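You operate a simulated robot arm through the tools that you are given. There is no shell and no other tool. Be economical: measure what you need, move in short steps, check, and stop when the job is done.

You are at the controls of a simulated robot arm. One attempt, no reset.

## Task
Put things in order on the top of the mixing bench. At the end: the green bracket clip stands where the blue conduit clip stood; the white conduit clip stands where the green bracket clip stood; the blue conduit clip stands where the blue-handled jug stood; the blue-handled jug is on the black primer tray; whatever was shut is shut again. Leave all else as you found it, and nothing knocked over.
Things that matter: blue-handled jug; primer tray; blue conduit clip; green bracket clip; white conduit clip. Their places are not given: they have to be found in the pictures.

The check looks at the end state, three seconds after you hand in, the way a careful person would. Anything else that was tipped, shoved, dropped, spilled or broken makes it a failure.

## Robot
A 7-joint arm with a two-finger parallel gripper, fixed in place. Base frame: the origin is at the foot of the arm, x ahead of it, y to its left, z up; the work surface is at about z = 740. Readings come in mm, rad, newtons and seconds.
With the tool pointing down near the work surface it reaches from about 300 to 680 mm from the base axis. Its first joint turns from -1.152 to 1.152 rad. Payload 1.57 kg.
The tool frame sits at the grasp point between the pads (the TCP): z along the fingers, y along the line on which they close. The tips reach 30 mm beyond it. The gripper opens to 110 mm. The fingers are 24 mm wide and 12 mm thick; the gripper's body (48 by 112 mm) begins 78 mm behind the TCP.
Orientation is told as [roll, pitch, yaw] about the base's x, y, z axes, in that order, counted from this pose: with the fingers straight down and closing along the base's y, the tool's x points along the base's -x, its y along +y and its z along -z.

## Interface
- The arm moves only by the tool drive_tool. Its argument "moves" is a list of rows, each a list of 7 numbers: the shift along the tool's x, y, z in units of 500 mm (1.0 is 500 mm), then the turn, a rotation vector about the tool's x, y, z in units of 180 degrees (1.0 is 180 degrees), then the finger opening in mm, from 0 to 110. In form: [[x, y, z, ax, ay, az, gripper], ...]. A call has 1 to 8 rows; each row is the pose to reach, as a shift and turn from the pose commanded when the call began, along the tool's axes at that moment. A call with a number of a shift or a turn outside -1 to 1 is refused whole. Rows are played at 5 a second. More than 50 mm and 0.15 rad between two rows, or a gripper value outside its range, and nothing of the call is played. Where a pose cannot be reached the arm comes as near as it can. A force on the tool above 40 N (or 10 N above the force at the start of the call, whichever is more), or a blocked arm, ends the call early, and 0.2 s more pass. Each finger travels about 108 mm/s and halts on what it meets, pressing with about 43 N; the grip force reading is that of the motor and also rises with nothing between the fingers. The clock runs only during rows and for 0.2 s after the last one: add rows that repeat a pose to give the fingers time. The reply holds the time, the measured pose of the TCP, the force on the tool along the base axes, the opening and the grip force, in the units named above and with some noise.
- Cameras (640 x 400 px; columns grow to the right, rows downward): "scene" is fixed at [142.4, -379.4, 1405.7]; the picture's right is [0.92, -0.39, 0.00], its down [-0.22, -0.52, -0.82] and it looks along [0.32, 0.76, -0.57] (base axes); focal length 312 px, centre (320, 200). "wrist" rides on the gripper at [70, 16, -141] in the tool frame; the picture's right is [-0.23, 0.97, 0.00], its down [-0.85, -0.20, -0.48] and it looks along [-0.47, -0.11, 0.88] (tool axes); focal length 222 px, centre (320, 200).
- snapshot(camera): a new picture of that camera. No time passes.
- pixel_to_xyz(camera, pixels): for up to 12 pixels [column, row] of the newest picture of that camera ("zoom" is the newest enlarged one), the place [x, y, z] in the base frame of the surface seen there, good to about 2 mm. No time passes.
- close_up(camera, box): a new picture of the part [left, top, right, bottom] of that camera's present view, enlarged. No time passes.
- finish_job(): hands the job in; it is judged then, once.

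Keep the steps short. Do not move on a guess: measure, check each grasp and each placing, and mend mistakes. In all there are 80 turns and 46 pictures (those below and enlarged ones count). Leave the gripper open and the arm clear of the work at the hand-in unless told otherwise, and finish with a single line.

The tools are called after "Call:" as name(argument=value, ...) on one line, values as JSON. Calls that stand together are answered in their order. drive_tool: Moves the arm, as the interface text tells. Its arguments: {"type":"object","properties":{"moves":{"type":"array","items":{"type":"array","items":{"type":"number"}}}},"required":["moves"]} The other tools are called the same way: snapshot (camera) takes a picture; pixel_to_xyz (camera, pixels) gives the place of the surface under pixels of a picture; close_up (camera, box) takes an enlarged picture of a part of a camera's view; finish_job () hands the job in.

At the start:

```text
clock: 0.0
tcp_pos: [372.8, 240.8, 1007.6]
tcp_rot: [-0.001, 0.001, 0.001]
ft_force: [-0.2, 0.1, -0.5]
opening: 110.1
finger_force: 0.0
```

scene: 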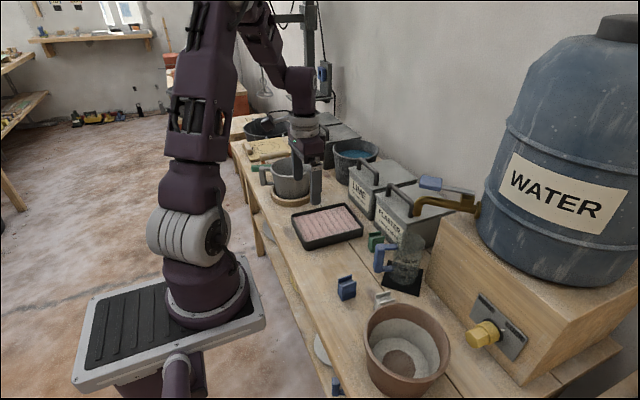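
wrist: 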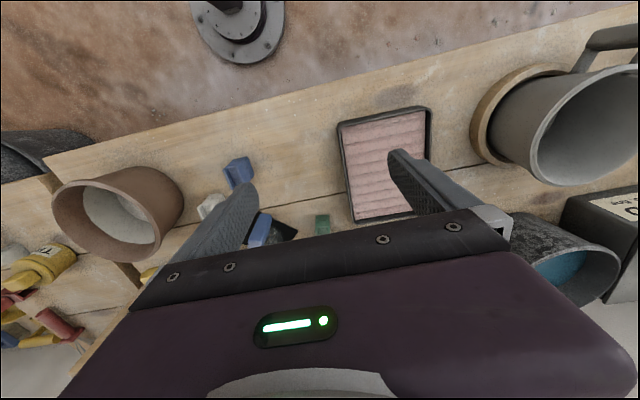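

I see the blue clip near (346,288), the white clip near (384,298), the green clip near (375,240), the jug near (403,265) and a tray with pink contents near (327,225). I'll enlarge these.

Call:
close_up(camera="scene", box=[320, 170, 480, 320])

Call:
close_up(camera="scene", box=[230, 100, 390, 260])

```text
2.67 times, centred on (400, 245) of scene
```

zoom: 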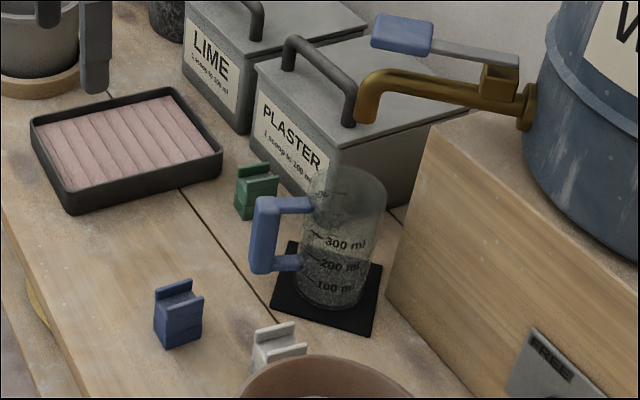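

```text
2.50 times, centred on (310, 180) of scene
```

zoom: 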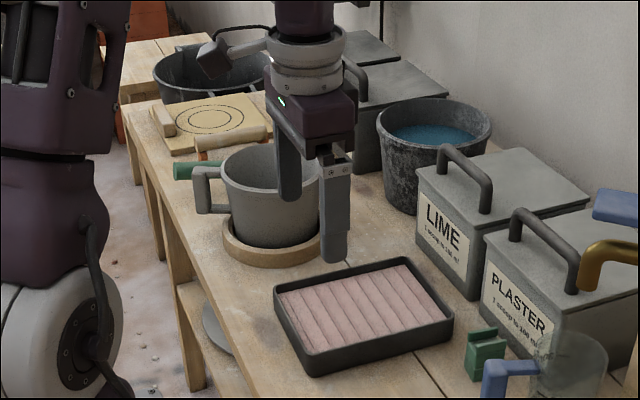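

I'll measure the main points: clips, jug, tray, spout, mat.

Call:
pixel_to_xyz(camera="scene", pixels=[[346, 281], [347, 292], [377, 234], [375, 245], [382, 294], [327, 225], [292, 215], [346, 205], [363, 233], [305, 249], [417, 216], [370, 272]])

Call:
pixel_to_xyz(camera="wrist", pixels=[[237, 165], [241, 178], [209, 203], [323, 220], [260, 225], [256, 238], [385, 160], [340, 122], [428, 108], [353, 219], [285, 232], [120, 190]])

Call:
close_up(camera="wrist", box=[180, 130, 340, 260])

```text
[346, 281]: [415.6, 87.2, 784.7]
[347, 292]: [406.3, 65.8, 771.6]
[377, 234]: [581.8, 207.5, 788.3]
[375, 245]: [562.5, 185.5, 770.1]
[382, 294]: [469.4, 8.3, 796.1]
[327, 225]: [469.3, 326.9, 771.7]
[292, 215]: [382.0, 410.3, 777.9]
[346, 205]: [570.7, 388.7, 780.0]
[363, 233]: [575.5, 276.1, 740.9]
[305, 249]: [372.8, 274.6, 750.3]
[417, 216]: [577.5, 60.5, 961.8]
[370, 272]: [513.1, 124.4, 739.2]
```

```text
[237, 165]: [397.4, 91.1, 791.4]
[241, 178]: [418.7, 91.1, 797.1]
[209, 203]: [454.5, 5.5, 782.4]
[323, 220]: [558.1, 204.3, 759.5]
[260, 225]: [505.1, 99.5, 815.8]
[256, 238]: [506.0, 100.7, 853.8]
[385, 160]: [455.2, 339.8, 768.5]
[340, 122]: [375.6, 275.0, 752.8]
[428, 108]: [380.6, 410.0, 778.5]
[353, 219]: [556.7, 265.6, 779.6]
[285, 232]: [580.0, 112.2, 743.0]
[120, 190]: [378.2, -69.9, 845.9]
```

```text
3.08 times, centred on (260, 195) of wrist
```

zoom: 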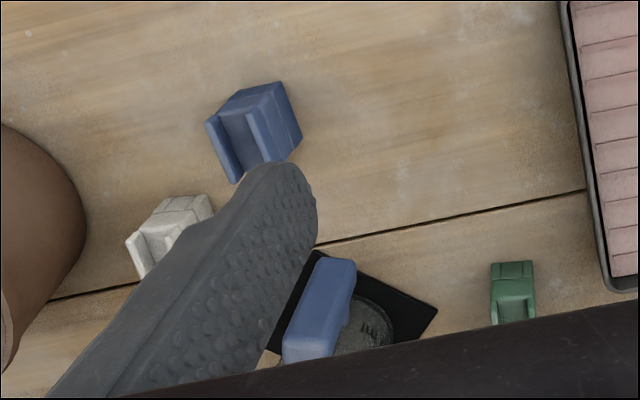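

The finger hides the jug. I'll measure the lever and jug rim, then move the arm to about (470,140,1010) for a clear wrist view; this stays clear of the spout (z 962 at x 577).

Call:
pixel_to_xyz(camera="scene", pixels=[[430, 181], [460, 190], [422, 211], [440, 199], [397, 238], [424, 243], [409, 234], [380, 257], [386, 249], [384, 272], [405, 285], [420, 260]])

Call:
drive_tool(moves=[[-0.06, -0.06, 0, 0, 0, 0, 110], [-0.12, -0.12, 0, 0, 0, 0, 110], [-0.18, -0.18, 0, 0, 0, 0, 110], [-0.2, -0.24, 0, 0, 0, 0, 110], [-0.2, -0.24, 0, 0, 0, 0, 110]])

Call:
snapshot(camera="wrist")

```text
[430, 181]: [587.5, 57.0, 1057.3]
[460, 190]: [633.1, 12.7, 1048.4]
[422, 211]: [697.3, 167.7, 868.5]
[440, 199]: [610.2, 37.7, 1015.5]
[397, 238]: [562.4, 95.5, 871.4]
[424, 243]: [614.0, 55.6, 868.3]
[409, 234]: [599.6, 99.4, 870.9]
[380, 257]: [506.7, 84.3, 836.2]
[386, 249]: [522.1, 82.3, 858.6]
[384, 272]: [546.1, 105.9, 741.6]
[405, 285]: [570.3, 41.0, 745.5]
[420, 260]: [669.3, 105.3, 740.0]
```

```text
clock: 1.2
tcp_pos: [472.9, 118.9, 1006.8]
tcp_rot: [0.002, 0.001, -0.003]
ft_force: [0.4, 0.6, 0.7]
opening: 110.0
finger_force: 0.1
```

```text
40 pictures are left
```

wrist: 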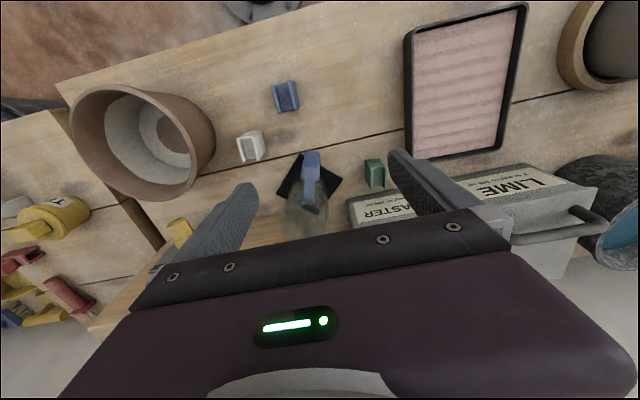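

Clear view now. I'll enlarge the clips and jug.

Call:
close_up(camera="wrist", box=[220, 70, 400, 220])

```text
2.67 times, centred on (310, 145) of wrist
```

zoom: 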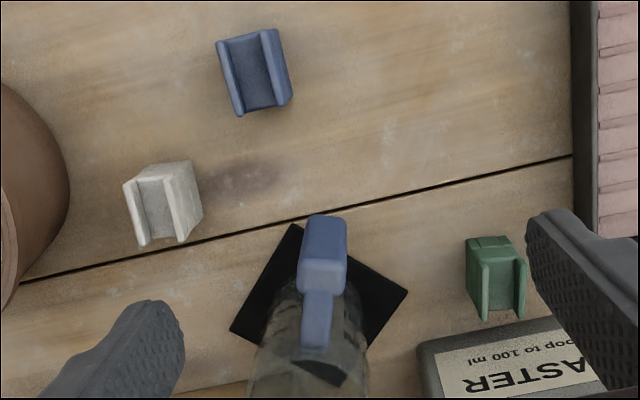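

Call:
pixel_to_xyz(camera="zoom", pixels=[[220, 45], [240, 114], [263, 33], [280, 103], [250, 75], [291, 98], [128, 188], [142, 244], [166, 170], [182, 238], [156, 205], [200, 210]])

Call:
pixel_to_xyz(camera="zoom", pixels=[[485, 262], [485, 317], [520, 258], [520, 314], [502, 285], [470, 245], [293, 226], [235, 331], [404, 292], [322, 235], [322, 278], [317, 340]])

Call:
pixel_to_xyz(camera="zoom", pixels=[[420, 350], [550, 325], [304, 250], [343, 250], [322, 220], [308, 300], [332, 300], [510, 236], [190, 163], [320, 390], [345, 380], [575, 200]])

```text
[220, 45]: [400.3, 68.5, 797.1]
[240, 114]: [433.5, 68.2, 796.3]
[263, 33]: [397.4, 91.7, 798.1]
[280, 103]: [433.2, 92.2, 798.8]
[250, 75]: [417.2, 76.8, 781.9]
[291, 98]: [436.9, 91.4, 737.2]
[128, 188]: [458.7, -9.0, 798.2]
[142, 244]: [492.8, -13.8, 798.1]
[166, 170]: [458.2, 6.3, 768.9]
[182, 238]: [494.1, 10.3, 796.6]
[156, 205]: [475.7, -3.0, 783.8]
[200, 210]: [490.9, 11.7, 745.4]
```

```text
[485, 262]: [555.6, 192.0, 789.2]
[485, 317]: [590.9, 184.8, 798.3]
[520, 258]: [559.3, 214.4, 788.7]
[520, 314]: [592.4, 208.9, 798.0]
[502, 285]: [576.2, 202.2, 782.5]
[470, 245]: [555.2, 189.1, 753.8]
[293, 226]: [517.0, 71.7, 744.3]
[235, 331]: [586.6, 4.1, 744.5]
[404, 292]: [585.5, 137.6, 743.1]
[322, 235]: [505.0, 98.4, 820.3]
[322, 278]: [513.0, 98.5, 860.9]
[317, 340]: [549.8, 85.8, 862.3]
```

```text
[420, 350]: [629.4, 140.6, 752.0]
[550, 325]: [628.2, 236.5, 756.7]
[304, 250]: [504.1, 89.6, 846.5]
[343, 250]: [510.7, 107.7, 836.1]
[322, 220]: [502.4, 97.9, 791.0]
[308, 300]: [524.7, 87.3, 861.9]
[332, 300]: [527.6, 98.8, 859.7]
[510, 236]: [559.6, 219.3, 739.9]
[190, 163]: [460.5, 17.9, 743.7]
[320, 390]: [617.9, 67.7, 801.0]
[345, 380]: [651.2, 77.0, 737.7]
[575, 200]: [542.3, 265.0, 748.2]
```

Clips measure about 37 (x) by 27 (y) by 58 high, with ridges running along x. The jug's handle bar is at about (507,98), and the jug centre is near (585,76), under the spout. I'll now measure the pot rim, the plaster box top and handle, and the spout tip.

Call:
pixel_to_xyz(camera="wrist", pixels=[[213, 130], [210, 150], [200, 175], [175, 195], [145, 92], [200, 108], [110, 180], [300, 205]])

Call:
pixel_to_xyz(camera="scene", pixels=[[389, 188], [397, 189], [411, 211], [415, 222], [378, 196], [418, 217], [413, 213], [420, 183], [424, 178], [412, 204], [430, 203], [406, 213]])

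```text
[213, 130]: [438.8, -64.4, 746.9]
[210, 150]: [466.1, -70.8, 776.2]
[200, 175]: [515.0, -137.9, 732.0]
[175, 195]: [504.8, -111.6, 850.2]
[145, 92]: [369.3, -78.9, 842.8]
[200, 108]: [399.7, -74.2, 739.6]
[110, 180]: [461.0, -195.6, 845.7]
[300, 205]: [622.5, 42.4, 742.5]
```

```text
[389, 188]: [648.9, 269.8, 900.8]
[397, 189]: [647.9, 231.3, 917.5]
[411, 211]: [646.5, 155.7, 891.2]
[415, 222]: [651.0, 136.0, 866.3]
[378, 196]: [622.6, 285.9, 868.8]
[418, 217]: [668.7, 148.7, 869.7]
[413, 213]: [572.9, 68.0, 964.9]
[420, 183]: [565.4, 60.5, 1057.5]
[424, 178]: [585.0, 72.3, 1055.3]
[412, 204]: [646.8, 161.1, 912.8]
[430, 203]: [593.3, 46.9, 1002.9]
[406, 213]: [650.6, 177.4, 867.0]
```

The pot rim is at about y -49 to -65 near the white clip, and the lever end is at (565,60,1057). First job is the jug. I turn the tool by yaw -0.27 to line up with the handle, centre it and narrow the fingers to 50.

Call:
drive_tool(moves=[[-0.02, -0.02, 0, 0, 0, 0.043, 50], [-0.034, -0.038, 0, 0, 0, 0.086, 50], [-0.034, -0.038, 0, 0, 0, 0.086, 50]])

Call:
drive_tool(moves=[[0, 0, 0, 0, -0.037, 0, 50], [0, 0, 0, 0, -0.074, 0, 50], [0, 0, 0, 0, -0.111, 0, 50], [0, 0, 0, 0, -0.111, 0, 50]])

Call:
snapshot(camera="wrist")

```text
clock: 2.0
tcp_pos: [490.3, 101.6, 1005.9]
tcp_rot: [-0.002, -0.001, -0.272]
ft_force: [0.3, 0.1, -0.4]
opening: 50.3
finger_force: 0.1
```

```text
clock: 3.0
tcp_pos: [488.4, 100.7, 1005.9]
tcp_rot: [0.0, -0.348, -0.271]
ft_force: [0.0, 0.2, 0.6]
opening: 50.1
finger_force: 0.1
```

```text
38 pictures are left
```

wrist: 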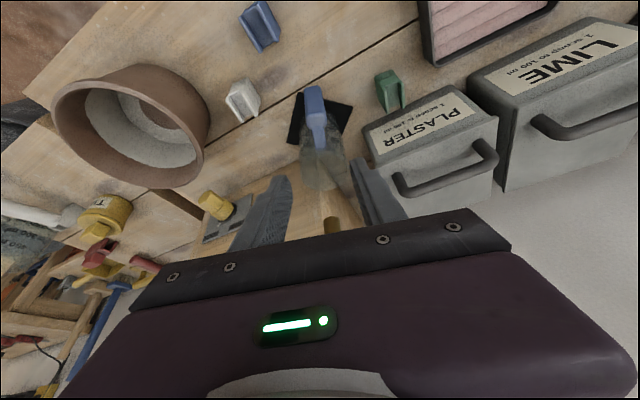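

Call:
close_up(camera="wrist", box=[270, 70, 390, 210])

```text
2.86 times, centred on (330, 140) of wrist
```

zoom: 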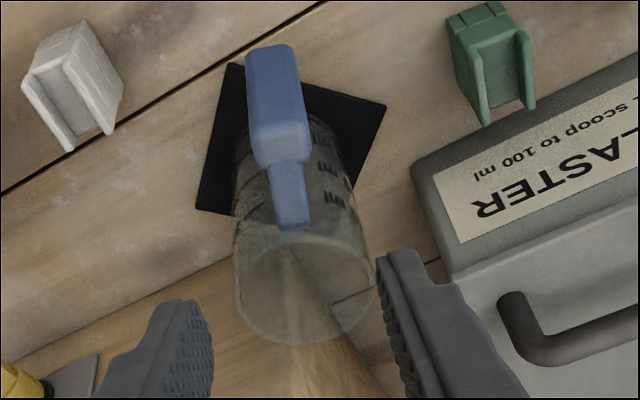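

Call:
pixel_to_xyz(camera="zoom", pixels=[[236, 275], [374, 278], [340, 238], [250, 243], [265, 330], [340, 330], [252, 130], [308, 130], [280, 160], [280, 140], [275, 90], [292, 222]])

```text
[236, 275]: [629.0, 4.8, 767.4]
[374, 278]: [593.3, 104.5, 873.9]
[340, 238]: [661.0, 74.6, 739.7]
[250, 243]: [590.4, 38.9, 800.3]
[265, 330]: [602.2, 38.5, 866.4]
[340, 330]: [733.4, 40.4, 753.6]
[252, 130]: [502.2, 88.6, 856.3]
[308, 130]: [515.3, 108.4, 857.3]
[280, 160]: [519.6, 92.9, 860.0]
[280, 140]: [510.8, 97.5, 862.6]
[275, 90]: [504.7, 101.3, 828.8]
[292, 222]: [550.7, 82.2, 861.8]
```

The jug looks empty. Its centre is about (586,71), the mat centre, and the handle direction is about -0.34 rad. I fix the yaw and move to above the handle at (510,98,920).

Call:
drive_tool(moves=[[0.009, 0.003, 0.088, 0.0038, 0, 0.0105, 50], [0.0182, 0.0064, 0.1763, 0.0076, 0, 0.021, 50], [0.0182, 0.0064, 0.1763, 0.0076, 0, 0.021, 50]])

Call:
snapshot(camera="wrist")

Call:
snapshot(camera="scene")

```text
clock: 3.8
tcp_pos: [511.8, 98.0, 920.8]
tcp_rot: [0.0, -0.35, -0.342]
ft_force: [0.2, -0.3, 1.0]
opening: 49.8
finger_force: 0.1
```

```text
36 pictures are left
```

wrist: 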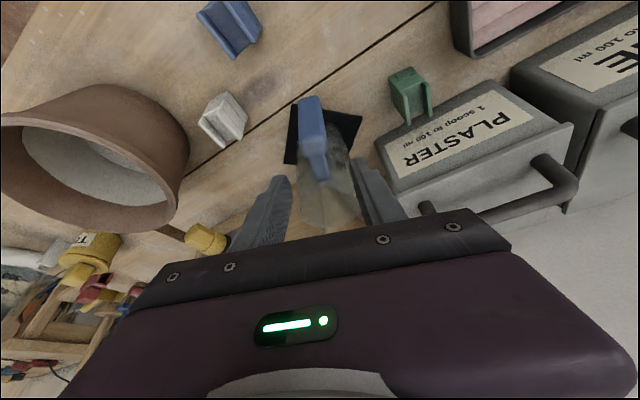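

```text
35 pictures are left
```

scene: 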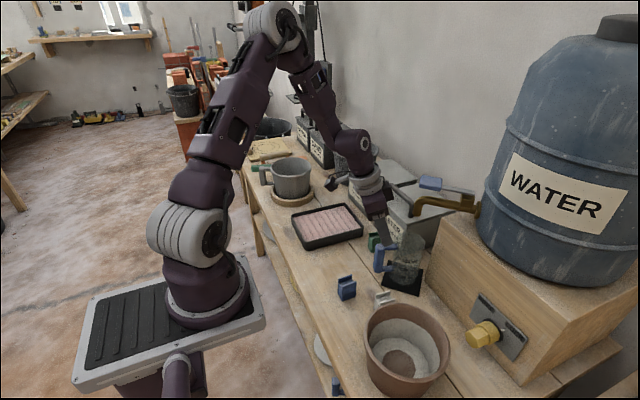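

Well clear of the spout. I descend straight 88 mm over the handle with the fingers open.

Call:
drive_tool(moves=[[0.02, 0, 0.055, 0, 0, 0, 50], [0.04, 0, 0.11, 0, 0, 0, 50], [0.0604, 0, 0.1653, 0, 0, 0, 50], [0.0604, 0, 0.1653, 0, 0, 0, 50]])

Call:
close_up(camera="scene", box=[340, 200, 450, 310])

Call:
close_up(camera="wrist", box=[220, 80, 420, 240])

```text
clock: 4.8
tcp_pos: [511.9, 99.2, 831.9]
tcp_rot: [-0.001, -0.349, -0.343]
ft_force: [-0.2, 0.3, 0.7]
opening: 50.2
finger_force: 0.1
```

```text
3.64 times, centred on (395, 255) of scene
```

zoom: 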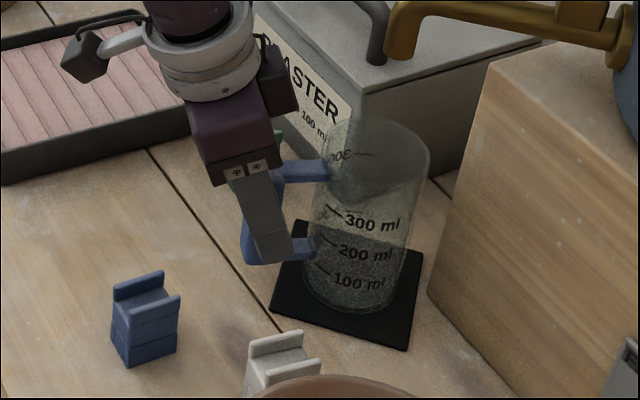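

```text
2.50 times, centred on (320, 160) of wrist
```

zoom: 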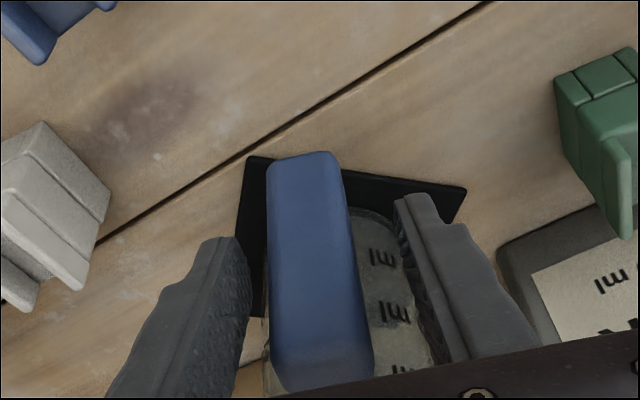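

The fingers straddle the handle, roughly centred. I close.

Call:
drive_tool(moves=[[0, 0, 0, 0, 0, 0, 35], [0, 0, 0, 0, 0, 0, 20], [0, 0, 0, 0, 0, 0, 8], [0, 0, 0, 0, 0, 0, 8], [0, 0, 0, 0, 0, 0, 8]])

```text
clock: 6.0
tcp_pos: [512.6, 98.8, 831.9]
tcp_rot: [-0.001, -0.351, -0.34]
ft_force: [-0.3, -0.6, 0.2]
opening: 25.6
finger_force: 37.0
```

It grips at 25.6 mm. I lift 12 mm and check.

Call:
drive_tool(moves=[[-0.0041, 0, -0.0113, 0, 0, 0, 8], [-0.0082, 0, -0.0225, 0, 0, 0, 8], [-0.0082, 0, -0.0225, 0, 0, 0, 8]])

Call:
close_up(camera="scene", box=[340, 200, 450, 310])

```text
clock: 6.8
tcp_pos: [511.1, 99.0, 844.1]
tcp_rot: [0.001, -0.349, -0.341]
ft_force: [-0.8, -0.3, -0.7]
opening: 25.4
finger_force: 37.0
```

```text
3.64 times, centred on (395, 255) of scene
```

zoom: 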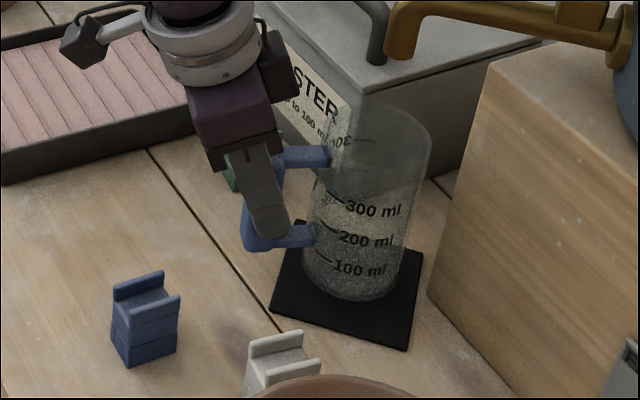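

The jug is level and held, and the mat stayed. I lift 30 mm more (rim 919, below the spout at 962), pull back 100 mm, then lift 60 mm.

Call:
drive_tool(moves=[[-0.0205, 0, -0.0564, 0, 0, 0, 8], [0.0237, -0.0167, -0.0725, 0, 0, 0, 8], [0.068, -0.0333, -0.0886, 0, 0, 0, 8], [0.1123, -0.05, -0.1048, 0, 0, 0, 8], [0.1566, -0.0666, -0.1209, 0, 0, 0, 8], [0.1361, -0.0666, -0.1773, 0, 0, 0, 8], [0.1156, -0.0666, -0.2337, 0, 0, 0, 8], [0.1156, -0.0666, -0.2337, 0, 0, 0, 8]])

Call:
snapshot(camera="scene")

```text
clock: 8.6
tcp_pos: [410.1, 99.0, 935.3]
tcp_rot: [0.001, -0.348, -0.341]
ft_force: [0.4, 0.2, -0.8]
opening: 25.6
finger_force: 37.1
```

```text
31 pictures are left
```

scene: 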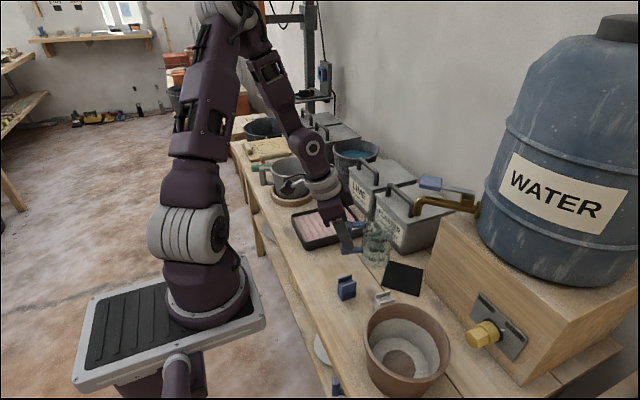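

Held and clear. Now I swing to (406,290) while turning yaw +0.94, so the jug ends above the tray centre (471,335).

Call:
drive_tool(moves=[[0.0182, 0.0511, -0.0066, -0.0147, 0, -0.0401, 8], [0.0363, 0.1021, -0.0132, -0.0293, 0, -0.0803, 8], [0.0545, 0.1532, -0.0198, -0.044, 0, -0.1204, 8], [0.0726, 0.2042, -0.0264, -0.0586, 0, -0.1606, 8], [0.0908, 0.2553, -0.033, -0.0733, 0, -0.2007, 8], [0.109, 0.3064, -0.0396, -0.088, 0, -0.2408, 8], [0.1271, 0.3574, -0.0462, -0.1026, 0, -0.281, 8], [0.1271, 0.3574, -0.0462, -0.1026, 0, -0.281, 8]])

Call:
close_up(camera="scene", box=[250, 150, 410, 280])

```text
clock: 10.4
tcp_pos: [407.8, 287.8, 934.8]
tcp_rot: [0.0, -0.35, 0.601]
ft_force: [0.9, 0.2, -1.1]
opening: 25.4
finger_force: 36.4
out of reach, approached as far as the arm can: row 4, 5
```

```text
3.08 times, centred on (330, 215) of scene
```

zoom: 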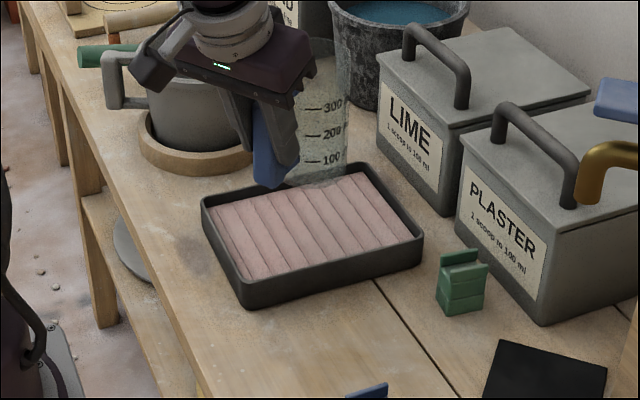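

The jug is above the tray and its centre reckons to (474,331). Its bottom is at about 843 and the pink surface at about 770. I lower 64 mm, then measure the tray surface.

Call:
drive_tool(moves=[[0.0146, 0, 0.0401, 0, 0, 0, 8], [0.0292, 0, 0.0802, 0, 0, 0, 8], [0.0438, 0, 0.1203, 0, 0, 0, 8], [0.0438, 0, 0.1203, 0, 0, 0, 8]])

Call:
close_up(camera="scene", box=[270, 160, 390, 260])

Call:
pixel_to_xyz(camera="zoom", pixels=[[270, 270], [290, 275], [310, 280], [200, 240], [180, 240], [400, 200], [330, 190], [360, 180], [400, 215], [300, 240]])

```text
clock: 11.4
tcp_pos: [407.7, 289.3, 869.3]
tcp_rot: [0.001, -0.35, 0.599]
ft_force: [0.2, 0.2, -1.1]
opening: 25.7
finger_force: 37.0
```

```text
4.00 times, centred on (330, 210) of scene
```

zoom: 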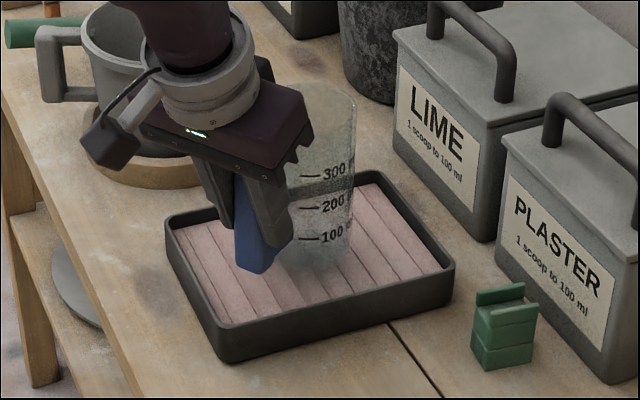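

```text
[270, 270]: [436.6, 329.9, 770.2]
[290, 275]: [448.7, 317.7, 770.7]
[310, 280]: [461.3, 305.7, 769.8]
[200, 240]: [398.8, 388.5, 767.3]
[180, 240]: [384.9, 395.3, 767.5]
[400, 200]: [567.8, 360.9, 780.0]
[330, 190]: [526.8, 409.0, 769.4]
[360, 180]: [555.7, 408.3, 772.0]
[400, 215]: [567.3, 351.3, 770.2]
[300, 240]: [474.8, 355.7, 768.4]
```

The surface is at 770 and the jug bottom at about 777. I lower in small steps and watch the force.

Call:
drive_tool(moves=[[0.0027, 0, 0.0075, 0, 0, 0, 8], [0.0041, 0, 0.0113, 0, 0, 0, 8], [0.0048, 0, 0.0132, 0, 0, 0, 8], [0.0048, 0, 0.0132, 0, 0, 0, 8]])

```text
clock: 12.4
tcp_pos: [407.3, 290.5, 862.9]
tcp_rot: [0.001, -0.35, 0.6]
ft_force: [-0.2, -0.9, -1.2]
opening: 25.4
finger_force: 37.1
```

No contact yet. I lower further by 1 mm steps.

Call:
drive_tool(moves=[[0.0007, 0, 0.0019, 0, 0, 0, 8], [0.0014, 0, 0.0038, 0, 0, 0, 8], [0.0014, 0, 0.0038, 0, 0, 0, 8]])

Call:
close_up(camera="scene", box=[300, 180, 370, 250])

```text
clock: 13.2
tcp_pos: [407.1, 288.2, 861.8]
tcp_rot: [0.004, -0.348, 0.599]
ft_force: [0.7, -0.1, -1.4]
opening: 25.3
finger_force: 37.0
```

```text
5.71 times, centred on (335, 215) of scene
```

zoom: 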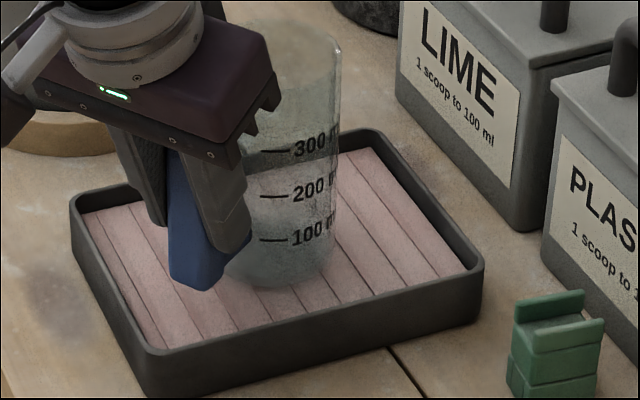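

The jug stood on the mat at z 744, so its bottom is still about 3–4 mm up. I continue down by 1 mm steps.

Call:
drive_tool(moves=[[0.0007, 0, 0.0019, 0, 0, 0, 8], [0.0014, 0, 0.0038, 0, 0, 0, 8], [0.002, 0, 0.0056, 0, 0, 0, 8], [0.0024, 0, 0.0066, 0, 0, 0, 8], [0.0024, 0, 0.0066, 0, 0, 0, 8]])

```text
clock: 14.4
tcp_pos: [406.7, 289.9, 857.8]
tcp_rot: [0.002, -0.348, 0.599]
ft_force: [0.0, 0.2, -1.1]
opening: 25.6
finger_force: 36.3
```

Call:
drive_tool(moves=[[0.0007, 0, 0.0019, 0, 0, 0, 8], [0.0007, 0, 0.0019, 0, 0, 0, 8], [0.0014, 0, 0.0038, 0, 0, 0, 8], [0.0014, 0, 0.0038, 0, 0, 0, 8]])

```text
clock: 15.4
tcp_pos: [407.8, 290.4, 856.3]
tcp_rot: [0.003, -0.352, 0.599]
ft_force: [-1.5, -0.7, 5.1]
opening: 25.1
finger_force: 36.7
```

Contact now (+5 N). I open the fingers slowly and look.

Call:
drive_tool(moves=[[0, 0, 0, 0, 0, 0, 27], [0, 0, 0, 0, 0, 0, 32], [0, 0, 0, 0, 0, 0, 42], [0, 0, 0, 0, 0, 0, 50], [0, 0, 0, 0, 0, 0, 50]])

Call:
close_up(camera="wrist", box=[220, 80, 420, 240])

```text
clock: 16.6
tcp_pos: [406.8, 290.9, 855.3]
tcp_rot: [0.001, -0.348, 0.599]
ft_force: [-0.6, -0.2, 0.0]
opening: 49.7
finger_force: 0.0
```

```text
2.50 times, centred on (320, 160) of wrist
```

zoom: 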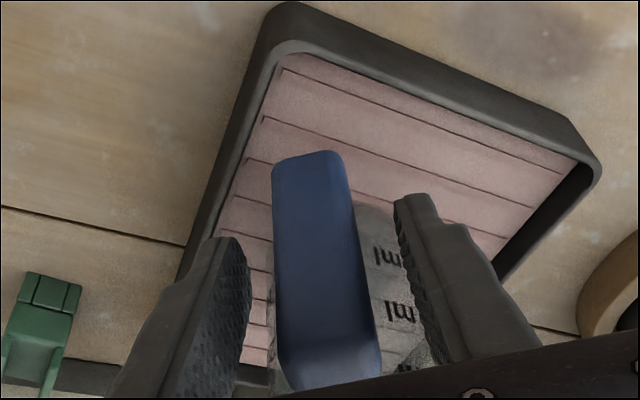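

Free. I rise 110 mm straight up.

Call:
drive_tool(moves=[[-0.0188, 0, -0.0517, 0, 0, 0, 50], [-0.0376, 0, -0.1034, 0, 0, 0, 50], [-0.0564, 0, -0.1551, 0, 0, 0, 50], [-0.0752, 0, -0.2068, 0, 0, 0, 50], [-0.0752, 0, -0.2068, 0, 0, 0, 50]])

Call:
close_up(camera="scene", box=[270, 160, 390, 260])

```text
clock: 17.8
tcp_pos: [406.1, 290.6, 966.0]
tcp_rot: [0.002, -0.349, 0.598]
ft_force: [0.0, -0.1, 1.0]
opening: 50.3
finger_force: 0.2
```

```text
4.00 times, centred on (330, 210) of scene
```

zoom: 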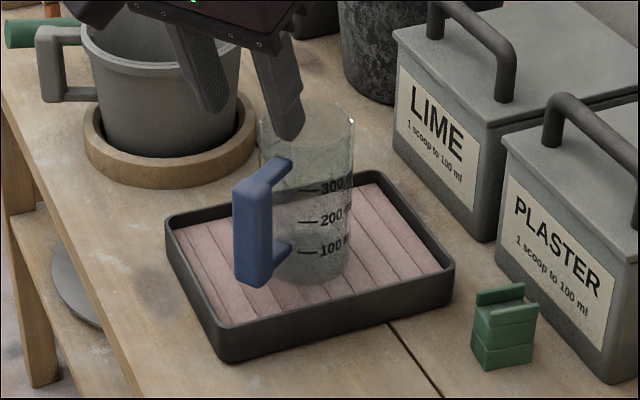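

The jug stands upright on the tray. Next is the blue clip: I move to above (417,80,926) and turn the yaw back to 0.

Call:
drive_tool(moves=[[0.0392, -0.0597, 0, 0.0109, 0, 0.0299, 50], [0.0783, -0.1193, 0, 0.0218, 0, 0.0598, 50], [0.1175, -0.179, 0, 0.0327, 0, 0.0898, 50], [0.1567, -0.2387, 0, 0.0435, 0, 0.1197, 50], [0.1958, -0.2983, 0, 0.0544, 0, 0.1496, 50], [0.235, -0.358, 0, 0.0653, 0, 0.1795, 50], [0.235, -0.358, 0, 0.0653, 0, 0.1795, 50]])

Call:
drive_tool(moves=[[0, 0, 0, 0, -0.029, 0, 50], [0, 0, 0, 0, -0.056, 0, 50], [0, 0, 0, 0, -0.056, 0, 50]])

Call:
snapshot(camera="wrist")

```text
clock: 19.4
tcp_pos: [415.9, 78.9, 926.2]
tcp_rot: [0.002, -0.35, -0.002]
ft_force: [0.3, 0.1, -0.3]
opening: 50.1
finger_force: 0.0
```

```text
clock: 20.2
tcp_pos: [416.4, 79.0, 926.3]
tcp_rot: [-0.001, -0.525, 0.0]
ft_force: [-1.8, -0.1, 0.2]
opening: 50.2
finger_force: 0.1
```

```text
25 pictures are left
```

wrist: 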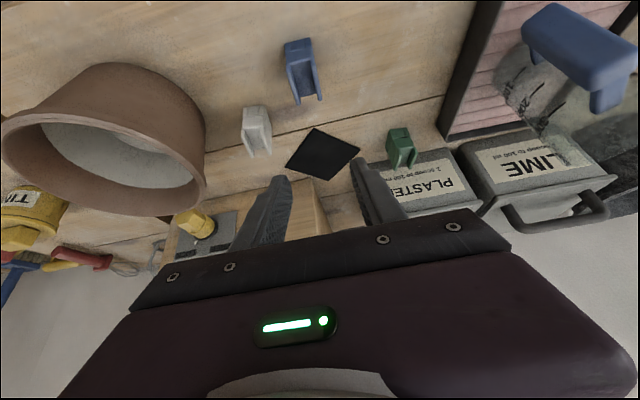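

I measure the blue clip and mat precisely from here.

Call:
pixel_to_xyz(camera="wrist", pixels=[[288, 52], [298, 99], [309, 46], [319, 99], [303, 70], [315, 129], [287, 166], [359, 149], [330, 179], [322, 154]])

```text
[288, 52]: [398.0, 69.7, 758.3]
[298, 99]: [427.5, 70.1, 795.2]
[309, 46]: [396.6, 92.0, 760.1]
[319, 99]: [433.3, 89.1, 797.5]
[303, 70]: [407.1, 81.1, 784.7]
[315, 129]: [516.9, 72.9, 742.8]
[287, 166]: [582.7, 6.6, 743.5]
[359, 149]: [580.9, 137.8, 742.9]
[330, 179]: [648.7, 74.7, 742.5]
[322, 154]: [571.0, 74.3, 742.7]
```

The blue clip centre is (416,80) and the mat centre is about (584,72). I descend to (413,80,780) over the blue clip.

Call:
drive_tool(moves=[[0.0379, 0.001, 0.0624, 0, 0, 0, 50], [0.0758, 0.002, 0.1248, 0, 0, 0, 50], [0.1136, 0.002, 0.1872, 0, 0, 0, 50], [0.1515, 0.002, 0.2496, 0, 0, 0, 50], [0.1515, 0.002, 0.2496, 0, 0, 0, 50]])

Call:
close_up(camera="scene", box=[300, 220, 420, 320])

```text
clock: 21.4
tcp_pos: [413.6, 82.3, 778.8]
tcp_rot: [0.003, -0.525, -0.001]
ft_force: [-0.5, 0.3, -0.4]
opening: 50.2
finger_force: 0.0
```

```text
4.00 times, centred on (360, 270) of scene
```

zoom: 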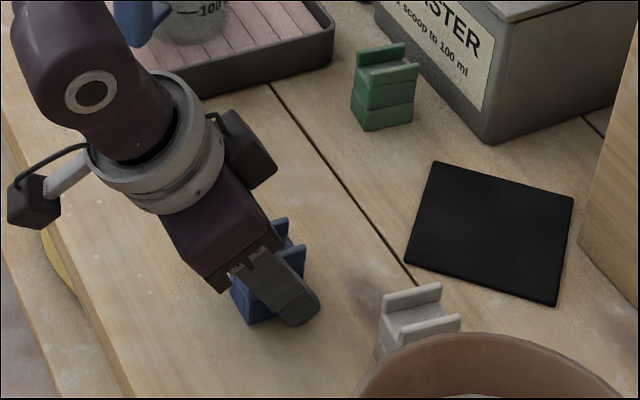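

Fingers are around the clip. I close and lift 10 mm.

Call:
drive_tool(moves=[[0, 0, 0, 0, 0, 0, 38], [0, 0, 0, 0, 0, 0, 24], [0, 0, 0, 0, 0, 0, 12], [0, 0, 0, 0, 0, 0, 12], [0, 0, 0, 0, 0, 0, 12], [-0.01, 0, -0.0173, 0, 0, 0, 12], [-0.01, 0, -0.0173, 0, 0, 0, 12]])

Call:
close_up(camera="scene", box=[300, 220, 420, 320])

```text
clock: 23.0
tcp_pos: [412.7, 82.3, 788.7]
tcp_rot: [0.002, -0.522, 0.0]
ft_force: [0.3, 0.3, -0.6]
opening: 28.3
finger_force: 38.3
```

```text
4.00 times, centred on (360, 270) of scene
```

zoom: 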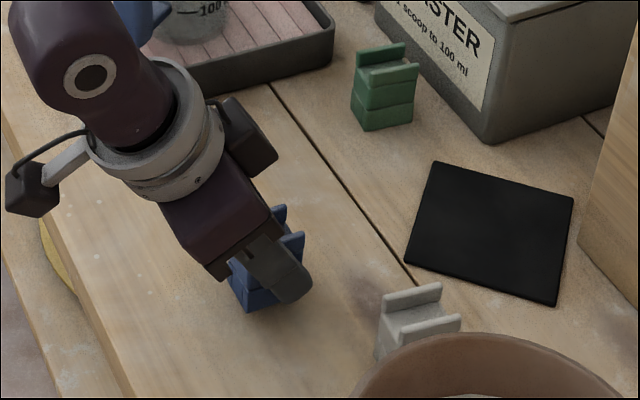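

The clip is level and held. I rise 16 mm and carry it forward 169 mm to above the mat, clear of the white clip.

Call:
drive_tool(moves=[[-0.016, 0, -0.0277, 0, 0, 0, 12], [-0.0745, -0.004, 0.0062, 0, 0, 0, 12], [-0.133, -0.008, 0.0401, 0, 0, 0, 12], [-0.1914, -0.012, 0.074, 0, 0, 0, 12], [-0.2499, -0.016, 0.1079, 0, 0, 0, 12], [-0.3084, -0.02, 0.1418, 0, 0, 0, 12], [-0.3084, -0.02, 0.1418, 0, 0, 0, 12]])

Call:
close_up(camera="scene", box=[340, 160, 480, 310])

```text
clock: 24.6
tcp_pos: [579.9, 70.2, 804.6]
tcp_rot: [0.0, -0.522, -0.002]
ft_force: [0.3, -0.2, -0.7]
opening: 28.6
finger_force: 38.4
```

```text
2.67 times, centred on (410, 235) of scene
```

zoom: 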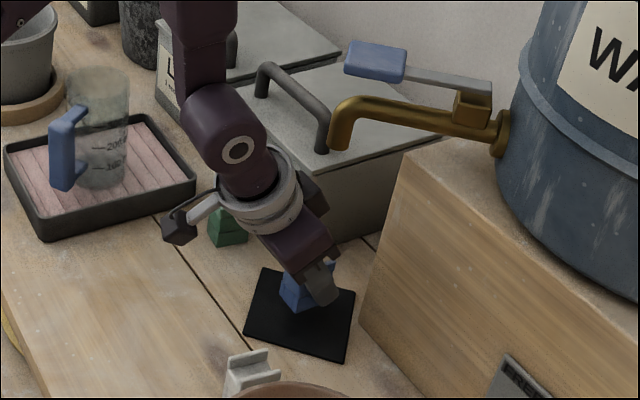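

Over the mat and clear of the spout. I lower 19 mm, then continue in fine steps to contact.

Call:
drive_tool(moves=[[0.0078, 0.003, 0.0175, 0, 0, 0, 12], [0.0156, 0.003, 0.0349, 0, 0, 0, 12], [0.0156, 0.003, 0.0349, 0, 0, 0, 12], [0.0166, 0.003, 0.0366, 0, 0, 0, 12], [0.0176, 0.003, 0.0384, 0, 0, 0, 12], [0.0186, 0.003, 0.0401, 0, 0, 0, 12], [0.0186, 0.003, 0.0401, 0, 0, 0, 12]])

```text
clock: 26.2
tcp_pos: [584.4, 70.8, 783.2]
tcp_rot: [0.002, -0.526, 0.001]
ft_force: [-16.6, 1.2, 30.5]
opening: 28.4
finger_force: 38.5
```

Firm contact, a bit hard. I ease up 1 mm, then open slowly.

Call:
drive_tool(moves=[[-0.001, 0, -0.0017, 0, 0, 0, 12], [-0.001, 0, -0.0017, 0, 0, 0, 12]])

Call:
drive_tool(moves=[[0, 0, 0, 0, 0, 0, 30], [0, 0, 0, 0, 0, 0, 36], [0, 0, 0, 0, 0, 0, 46], [0, 0, 0, 0, 0, 0, 50], [0, 0, 0, 0, 0, 0, 50]])

```text
clock: 26.8
tcp_pos: [584.2, 71.7, 784.8]
tcp_rot: [0.003, -0.526, -0.002]
ft_force: [-5.0, 0.3, 10.8]
opening: 28.5
finger_force: 37.9
```

```text
clock: 28.0
tcp_pos: [584.7, 70.8, 784.8]
tcp_rot: [0.003, -0.525, -0.001]
ft_force: [-0.1, 0.6, 0.7]
opening: 50.1
finger_force: 0.1
```

Free. I back out along the fingers 120 mm and check.

Call:
drive_tool(moves=[[0, 0, -0.06, 0, 0, 0, 50], [0, 0, -0.12, 0, 0, 0, 50], [0, 0, -0.18, 0, 0, 0, 50], [0, 0, -0.24, 0, 0, 0, 50], [0, 0, -0.24, 0, 0, 0, 50]])

Call:
snapshot(camera="wrist")

```text
clock: 29.2
tcp_pos: [522.7, 72.5, 888.8]
tcp_rot: [0.002, -0.525, -0.004]
ft_force: [-0.4, -0.4, 0.2]
opening: 49.8
finger_force: 0.0
```

```text
21 pictures are left
```

wrist: 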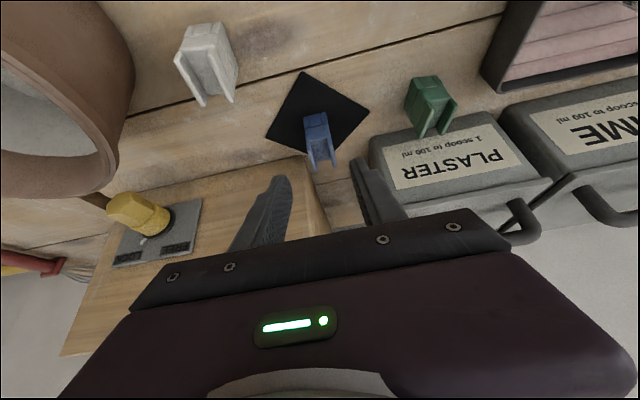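

Call:
pixel_to_xyz(camera="wrist", pixels=[[306, 120], [313, 169], [326, 116], [333, 164], [408, 104], [421, 134], [452, 102], [442, 130], [436, 78], [409, 85], [175, 60], [202, 104]])

Call:
close_up(camera="wrist", box=[250, 50, 470, 190])

```text
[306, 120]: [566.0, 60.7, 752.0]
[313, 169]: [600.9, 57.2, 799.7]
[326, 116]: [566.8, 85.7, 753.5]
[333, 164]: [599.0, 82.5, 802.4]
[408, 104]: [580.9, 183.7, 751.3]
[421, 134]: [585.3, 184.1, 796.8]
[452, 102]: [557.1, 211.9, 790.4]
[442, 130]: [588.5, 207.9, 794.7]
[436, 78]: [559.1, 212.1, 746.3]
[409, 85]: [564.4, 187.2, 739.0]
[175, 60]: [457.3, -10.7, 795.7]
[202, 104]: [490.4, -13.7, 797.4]
```

```text
2.86 times, centred on (360, 120) of wrist
```

zoom: 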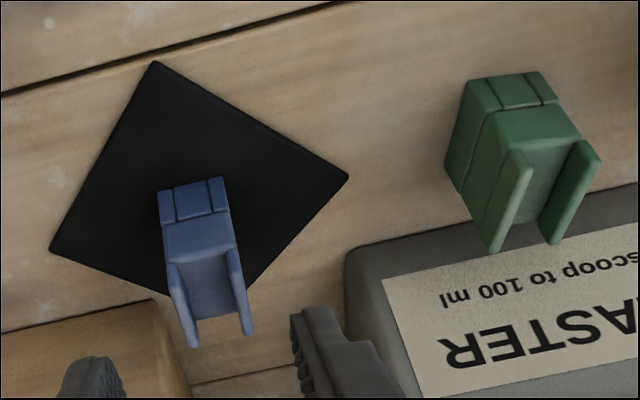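

Blue stands upright at (583.5,71) on the mat. Next the green clip: centre (574,200), yaw about -0.17. I move above it with tilt 0.35 and yaw -0.17.

Call:
drive_tool(moves=[[-0.0263, 0.0638, -0.0085, 0, 0.0139, 0, 50], [-0.0525, 0.1275, -0.017, 0, 0.0279, 0, 50], [-0.0788, 0.1913, -0.0255, 0, 0.0418, 0, 50], [-0.105, 0.255, -0.034, 0, 0.0557, 0, 50], [-0.105, 0.255, -0.034, 0, 0.0557, 0, 50]])

Call:
drive_tool(moves=[[0.0025, 0, 0.0417, 0.0092, 0, 0.0254, 50], [0.0049, 0, 0.0834, 0.0185, 0, 0.0509, 50], [0.0049, 0, 0.0834, 0.0185, 0, 0.0509, 50]])

Call:
close_up(camera="wrist", box=[220, 60, 440, 240])

```text
clock: 30.4
tcp_pos: [560.9, 200.0, 928.6]
tcp_rot: [0.002, -0.349, -0.001]
ft_force: [0.7, 0.4, -1.0]
opening: 50.2
finger_force: 0.1
```

```text
clock: 31.2
tcp_pos: [571.3, 198.6, 887.9]
tcp_rot: [0.001, -0.348, -0.173]
ft_force: [-0.7, -0.6, 0.1]
opening: 50.2
finger_force: 0.2
```

```text
2.22 times, centred on (330, 150) of wrist
```

zoom: 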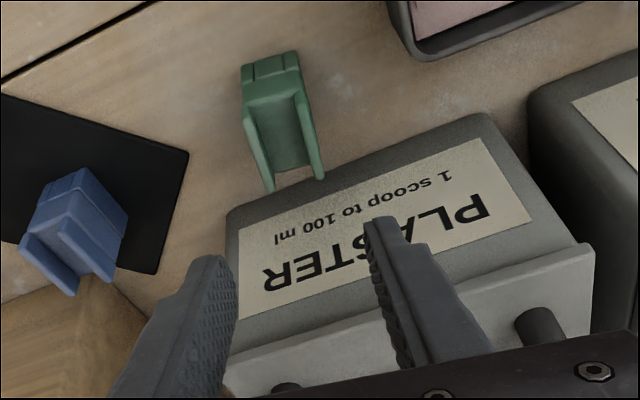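

Call:
pixel_to_xyz(camera="zoom", pixels=[[245, 75], [297, 65], [248, 105], [268, 188], [304, 95], [321, 176], [282, 130], [254, 68], [292, 54]])

```text
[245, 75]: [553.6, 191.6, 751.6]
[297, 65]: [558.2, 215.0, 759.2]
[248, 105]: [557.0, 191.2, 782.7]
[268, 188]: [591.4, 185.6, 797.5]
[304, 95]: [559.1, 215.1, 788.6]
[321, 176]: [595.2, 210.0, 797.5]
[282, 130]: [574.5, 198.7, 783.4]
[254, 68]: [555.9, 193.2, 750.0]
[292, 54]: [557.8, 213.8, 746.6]
```

The green clip centre is confirmed at (574,200.5). I descend 109 mm.

Call:
drive_tool(moves=[[0.0247, 0.004, 0.0683, 0, 0, 0, 50], [0.0493, 0.004, 0.1366, 0, 0, 0, 50], [0.074, 0.004, 0.2049, 0, 0, 0, 50], [0.074, 0.004, 0.2049, 0, 0, 0, 50]])

Call:
close_up(camera="wrist", box=[220, 60, 440, 240])

```text
clock: 32.2
tcp_pos: [574.5, 200.7, 779.6]
tcp_rot: [0.001, -0.348, -0.172]
ft_force: [0.1, -0.9, -0.2]
opening: 50.3
finger_force: 0.1
```

```text
2.22 times, centred on (330, 150) of wrist
```

zoom: 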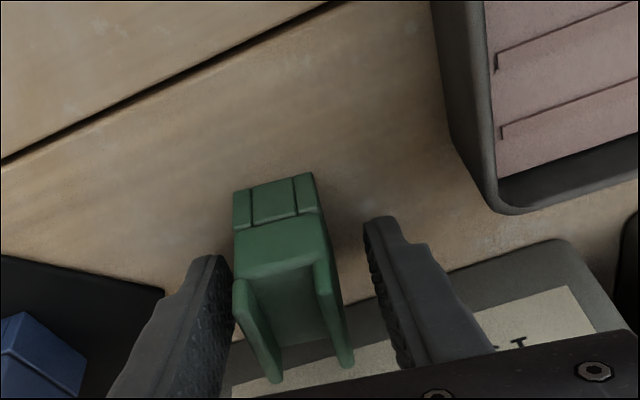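

The clip is slightly toward the left finger. I shift 2 mm, close, and lift 12 mm.

Call:
drive_tool(moves=[[0, -0.004, 0, 0, 0, 0, 48], [0, -0.004, 0, 0, 0, 0, 34], [0, -0.004, 0, 0, 0, 0, 22], [0, -0.004, 0, 0, 0, 0, 12], [0, -0.004, 0, 0, 0, 0, 12], [0, -0.004, 0, 0, 0, 0, 12], [-0.0082, -0.004, -0.0225, 0, 0, 0, 12], [-0.0082, -0.004, -0.0225, 0, 0, 0, 12]])

Call:
close_up(camera="scene", box=[320, 190, 440, 300])

```text
clock: 34.0
tcp_pos: [574.4, 200.3, 792.7]
tcp_rot: [0.001, -0.35, -0.171]
ft_force: [0.1, -0.3, -0.1]
opening: 28.6
finger_force: 38.3
```

```text
3.64 times, centred on (380, 245) of scene
```

zoom: 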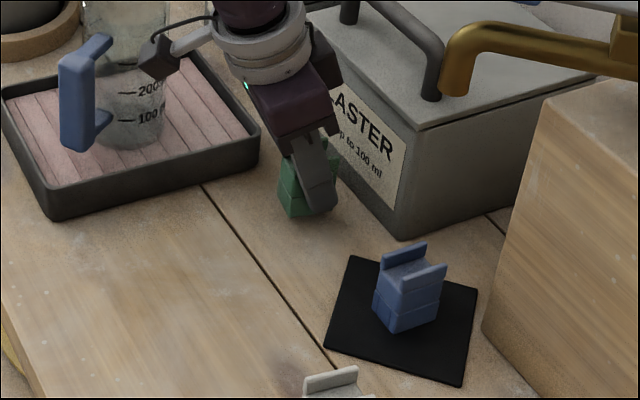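

Held. I lift and carry to above blue's old spot (416,80), turning the yaw to 0.

Call:
drive_tool(moves=[[-0.0254, 0, -0.0696, 0, 0, 0, 12], [0.0255, -0.058, -0.0882, -0.0037, 0, -0.0102, 12], [0.0764, -0.1161, -0.1067, -0.0075, 0, -0.0205, 12], [0.1272, -0.1741, -0.1253, -0.0112, 0, -0.0307, 12], [0.1781, -0.2322, -0.1438, -0.015, 0, -0.041, 12], [0.229, -0.2902, -0.1624, -0.0187, 0, -0.0512, 12], [0.229, -0.2902, -0.1624, -0.0187, 0, -0.0512, 12]])

```text
clock: 35.6
tcp_pos: [415.0, 80.8, 829.8]
tcp_rot: [0.004, -0.35, 0.001]
ft_force: [-0.8, 0.5, -0.6]
opening: 28.4
finger_force: 38.8
```

I lower 48 mm, then creep to contact.

Call:
drive_tool(moves=[[0.01, 0, 0.0305, 0, 0, 0, 12], [0.021, 0, 0.0605, 0, 0, 0, 12], [0.031, 0, 0.0906, 0, 0, 0, 12], [0.0314, 0, 0.0918, 0, 0, 0, 12], [0.0318, 0, 0.093, 0, 0, 0, 12], [0.0318, 0, 0.093, 0, 0, 0, 12]])

```text
clock: 37.0
tcp_pos: [417.0, 80.2, 781.1]
tcp_rot: [0.002, -0.348, 0.0]
ft_force: [0.3, 0.2, -0.4]
opening: 28.5
finger_force: 37.8
```

Call:
drive_tool(moves=[[0.0004, 0, 0.001, 0, 0, 0, 12], [0.0007, 0, 0.0019, 0, 0, 0, 12], [0.001, 0, 0.0028, 0, 0, 0, 12], [0.001, 0, 0.0028, 0, 0, 0, 12]])

```text
clock: 38.0
tcp_pos: [418.3, 80.1, 780.2]
tcp_rot: [0.002, -0.353, -0.003]
ft_force: [-2.3, 0.4, 35.4]
opening: 28.6
finger_force: 38.4
```

Firm contact. I ease up 1 mm, then open.

Call:
drive_tool(moves=[[-0.0007, 0, -0.0019, 0, 0, 0, 12], [-0.0007, 0, -0.0019, 0, 0, 0, 30], [-0.0007, 0, -0.0019, 0, 0, 0, 36], [-0.0007, 0, -0.0019, 0, 0, 0, 46], [-0.0007, 0, -0.0019, 0, 0, 0, 50], [-0.0007, 0, -0.0019, 0, 0, 0, 50]])

Call:
drive_tool(moves=[[-0.0274, 0, -0.0752, 0, 0, 0, 50], [-0.0547, 0, -0.1504, 0, 0, 0, 50], [-0.0821, 0, -0.2256, 0, 0, 0, 50], [-0.1095, 0, -0.3008, 0, 0, 0, 50], [-0.1095, 0, -0.3008, 0, 0, 0, 50]])

Call:
close_up(camera="scene", box=[320, 200, 440, 310])

```text
clock: 39.4
tcp_pos: [417.7, 79.1, 779.4]
tcp_rot: [0.001, -0.348, 0.0]
ft_force: [-0.8, -0.4, 0.3]
opening: 50.1
finger_force: 0.0
```

```text
clock: 40.6
tcp_pos: [416.7, 80.4, 940.7]
tcp_rot: [0.001, -0.348, 0.0]
ft_force: [0.0, 0.5, 0.4]
opening: 50.0
finger_force: 0.0
```

```text
3.64 times, centred on (380, 255) of scene
```

zoom: 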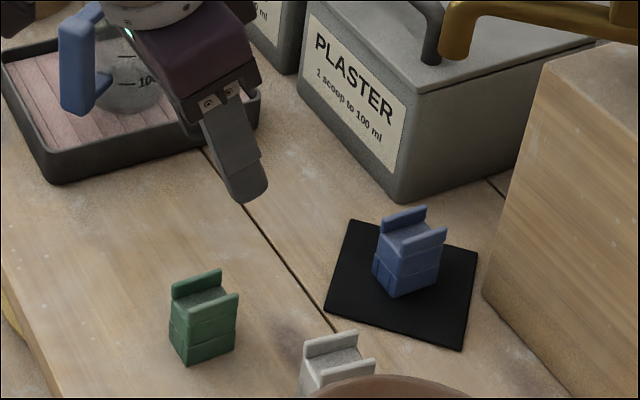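

Green stands upright at blue's old place. Next the white clip: I move above (474,0,920) with tilt reduced to 0.12 so the gripper body clears the pot rim.

Call:
drive_tool(moves=[[-0.0313, -0.0536, 0.0257, 0, 0.0244, 0, 50], [-0.0627, -0.1072, 0.0513, 0, 0.0488, 0, 50], [-0.094, -0.1608, 0.077, 0, 0.0732, 0, 50], [-0.094, -0.1608, 0.077, 0, 0.0732, 0, 50]])

Call:
close_up(camera="wrist", box=[150, 20, 430, 240])

```text
clock: 41.6
tcp_pos: [473.6, -2.1, 918.9]
tcp_rot: [0.002, -0.117, 0.002]
ft_force: [-1.1, -0.2, -0.5]
opening: 50.0
finger_force: 0.1
```

```text
1.82 times, centred on (290, 130) of wrist
```

zoom: 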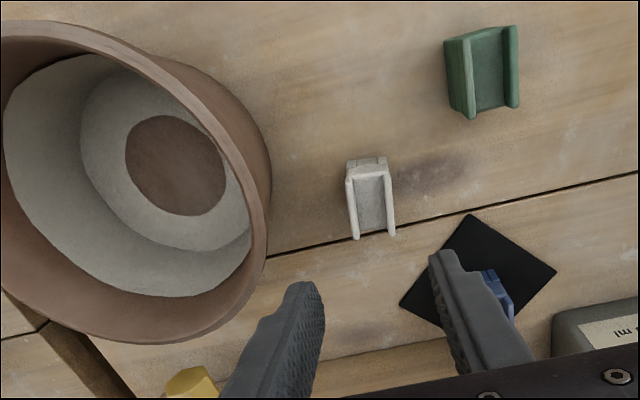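

Call:
pixel_to_xyz(camera="zoom", pixels=[[348, 183], [356, 237], [385, 178], [391, 235], [370, 205], [350, 160], [388, 158], [264, 220], [255, 270], [225, 140], [200, 340], [235, 180]])

```text
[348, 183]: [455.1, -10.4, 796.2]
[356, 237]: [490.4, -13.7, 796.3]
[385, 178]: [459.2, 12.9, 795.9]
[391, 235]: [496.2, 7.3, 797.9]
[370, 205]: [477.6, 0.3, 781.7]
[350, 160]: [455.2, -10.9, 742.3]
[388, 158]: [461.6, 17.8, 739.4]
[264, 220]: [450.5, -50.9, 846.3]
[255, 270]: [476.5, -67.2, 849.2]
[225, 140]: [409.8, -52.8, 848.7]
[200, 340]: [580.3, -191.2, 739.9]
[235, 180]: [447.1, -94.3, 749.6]
```

The white clip centre is (475.5,-1) with yaw -0.12, and the pot rim is at z 849, nearest y -51. At TCP z 786 the gripper body bottom is about 860, clear of the rim. I turn the yaw and descend.

Call:
drive_tool(moves=[[0, 0.002, 0.02, 0.0046, 0, 0.0379, 50], [0.0075, 0.002, 0.08, 0.0046, 0, 0.0379, 50], [0.015, 0.002, 0.14, 0.0046, 0, 0.0379, 50], [0.0225, 0.002, 0.2, 0.0046, 0, 0.0379, 50], [0.0299, 0.002, 0.2644, 0.0046, 0, 0.0379, 50], [0.0299, 0.002, 0.2644, 0.0046, 0, 0.0379, 50]])

Call:
close_up(camera="wrist", box=[150, 60, 430, 240])

```text
clock: 43.0
tcp_pos: [475.1, -0.0, 786.8]
tcp_rot: [0.003, -0.12, -0.121]
ft_force: [0.3, -0.2, -0.6]
opening: 50.1
finger_force: 0.1
```

```text
2.22 times, centred on (290, 150) of wrist
```

zoom: 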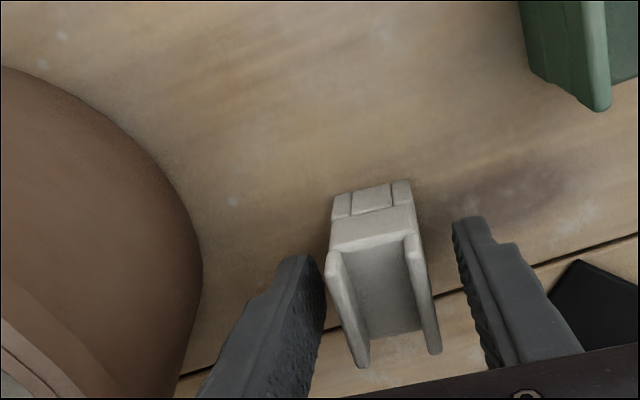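

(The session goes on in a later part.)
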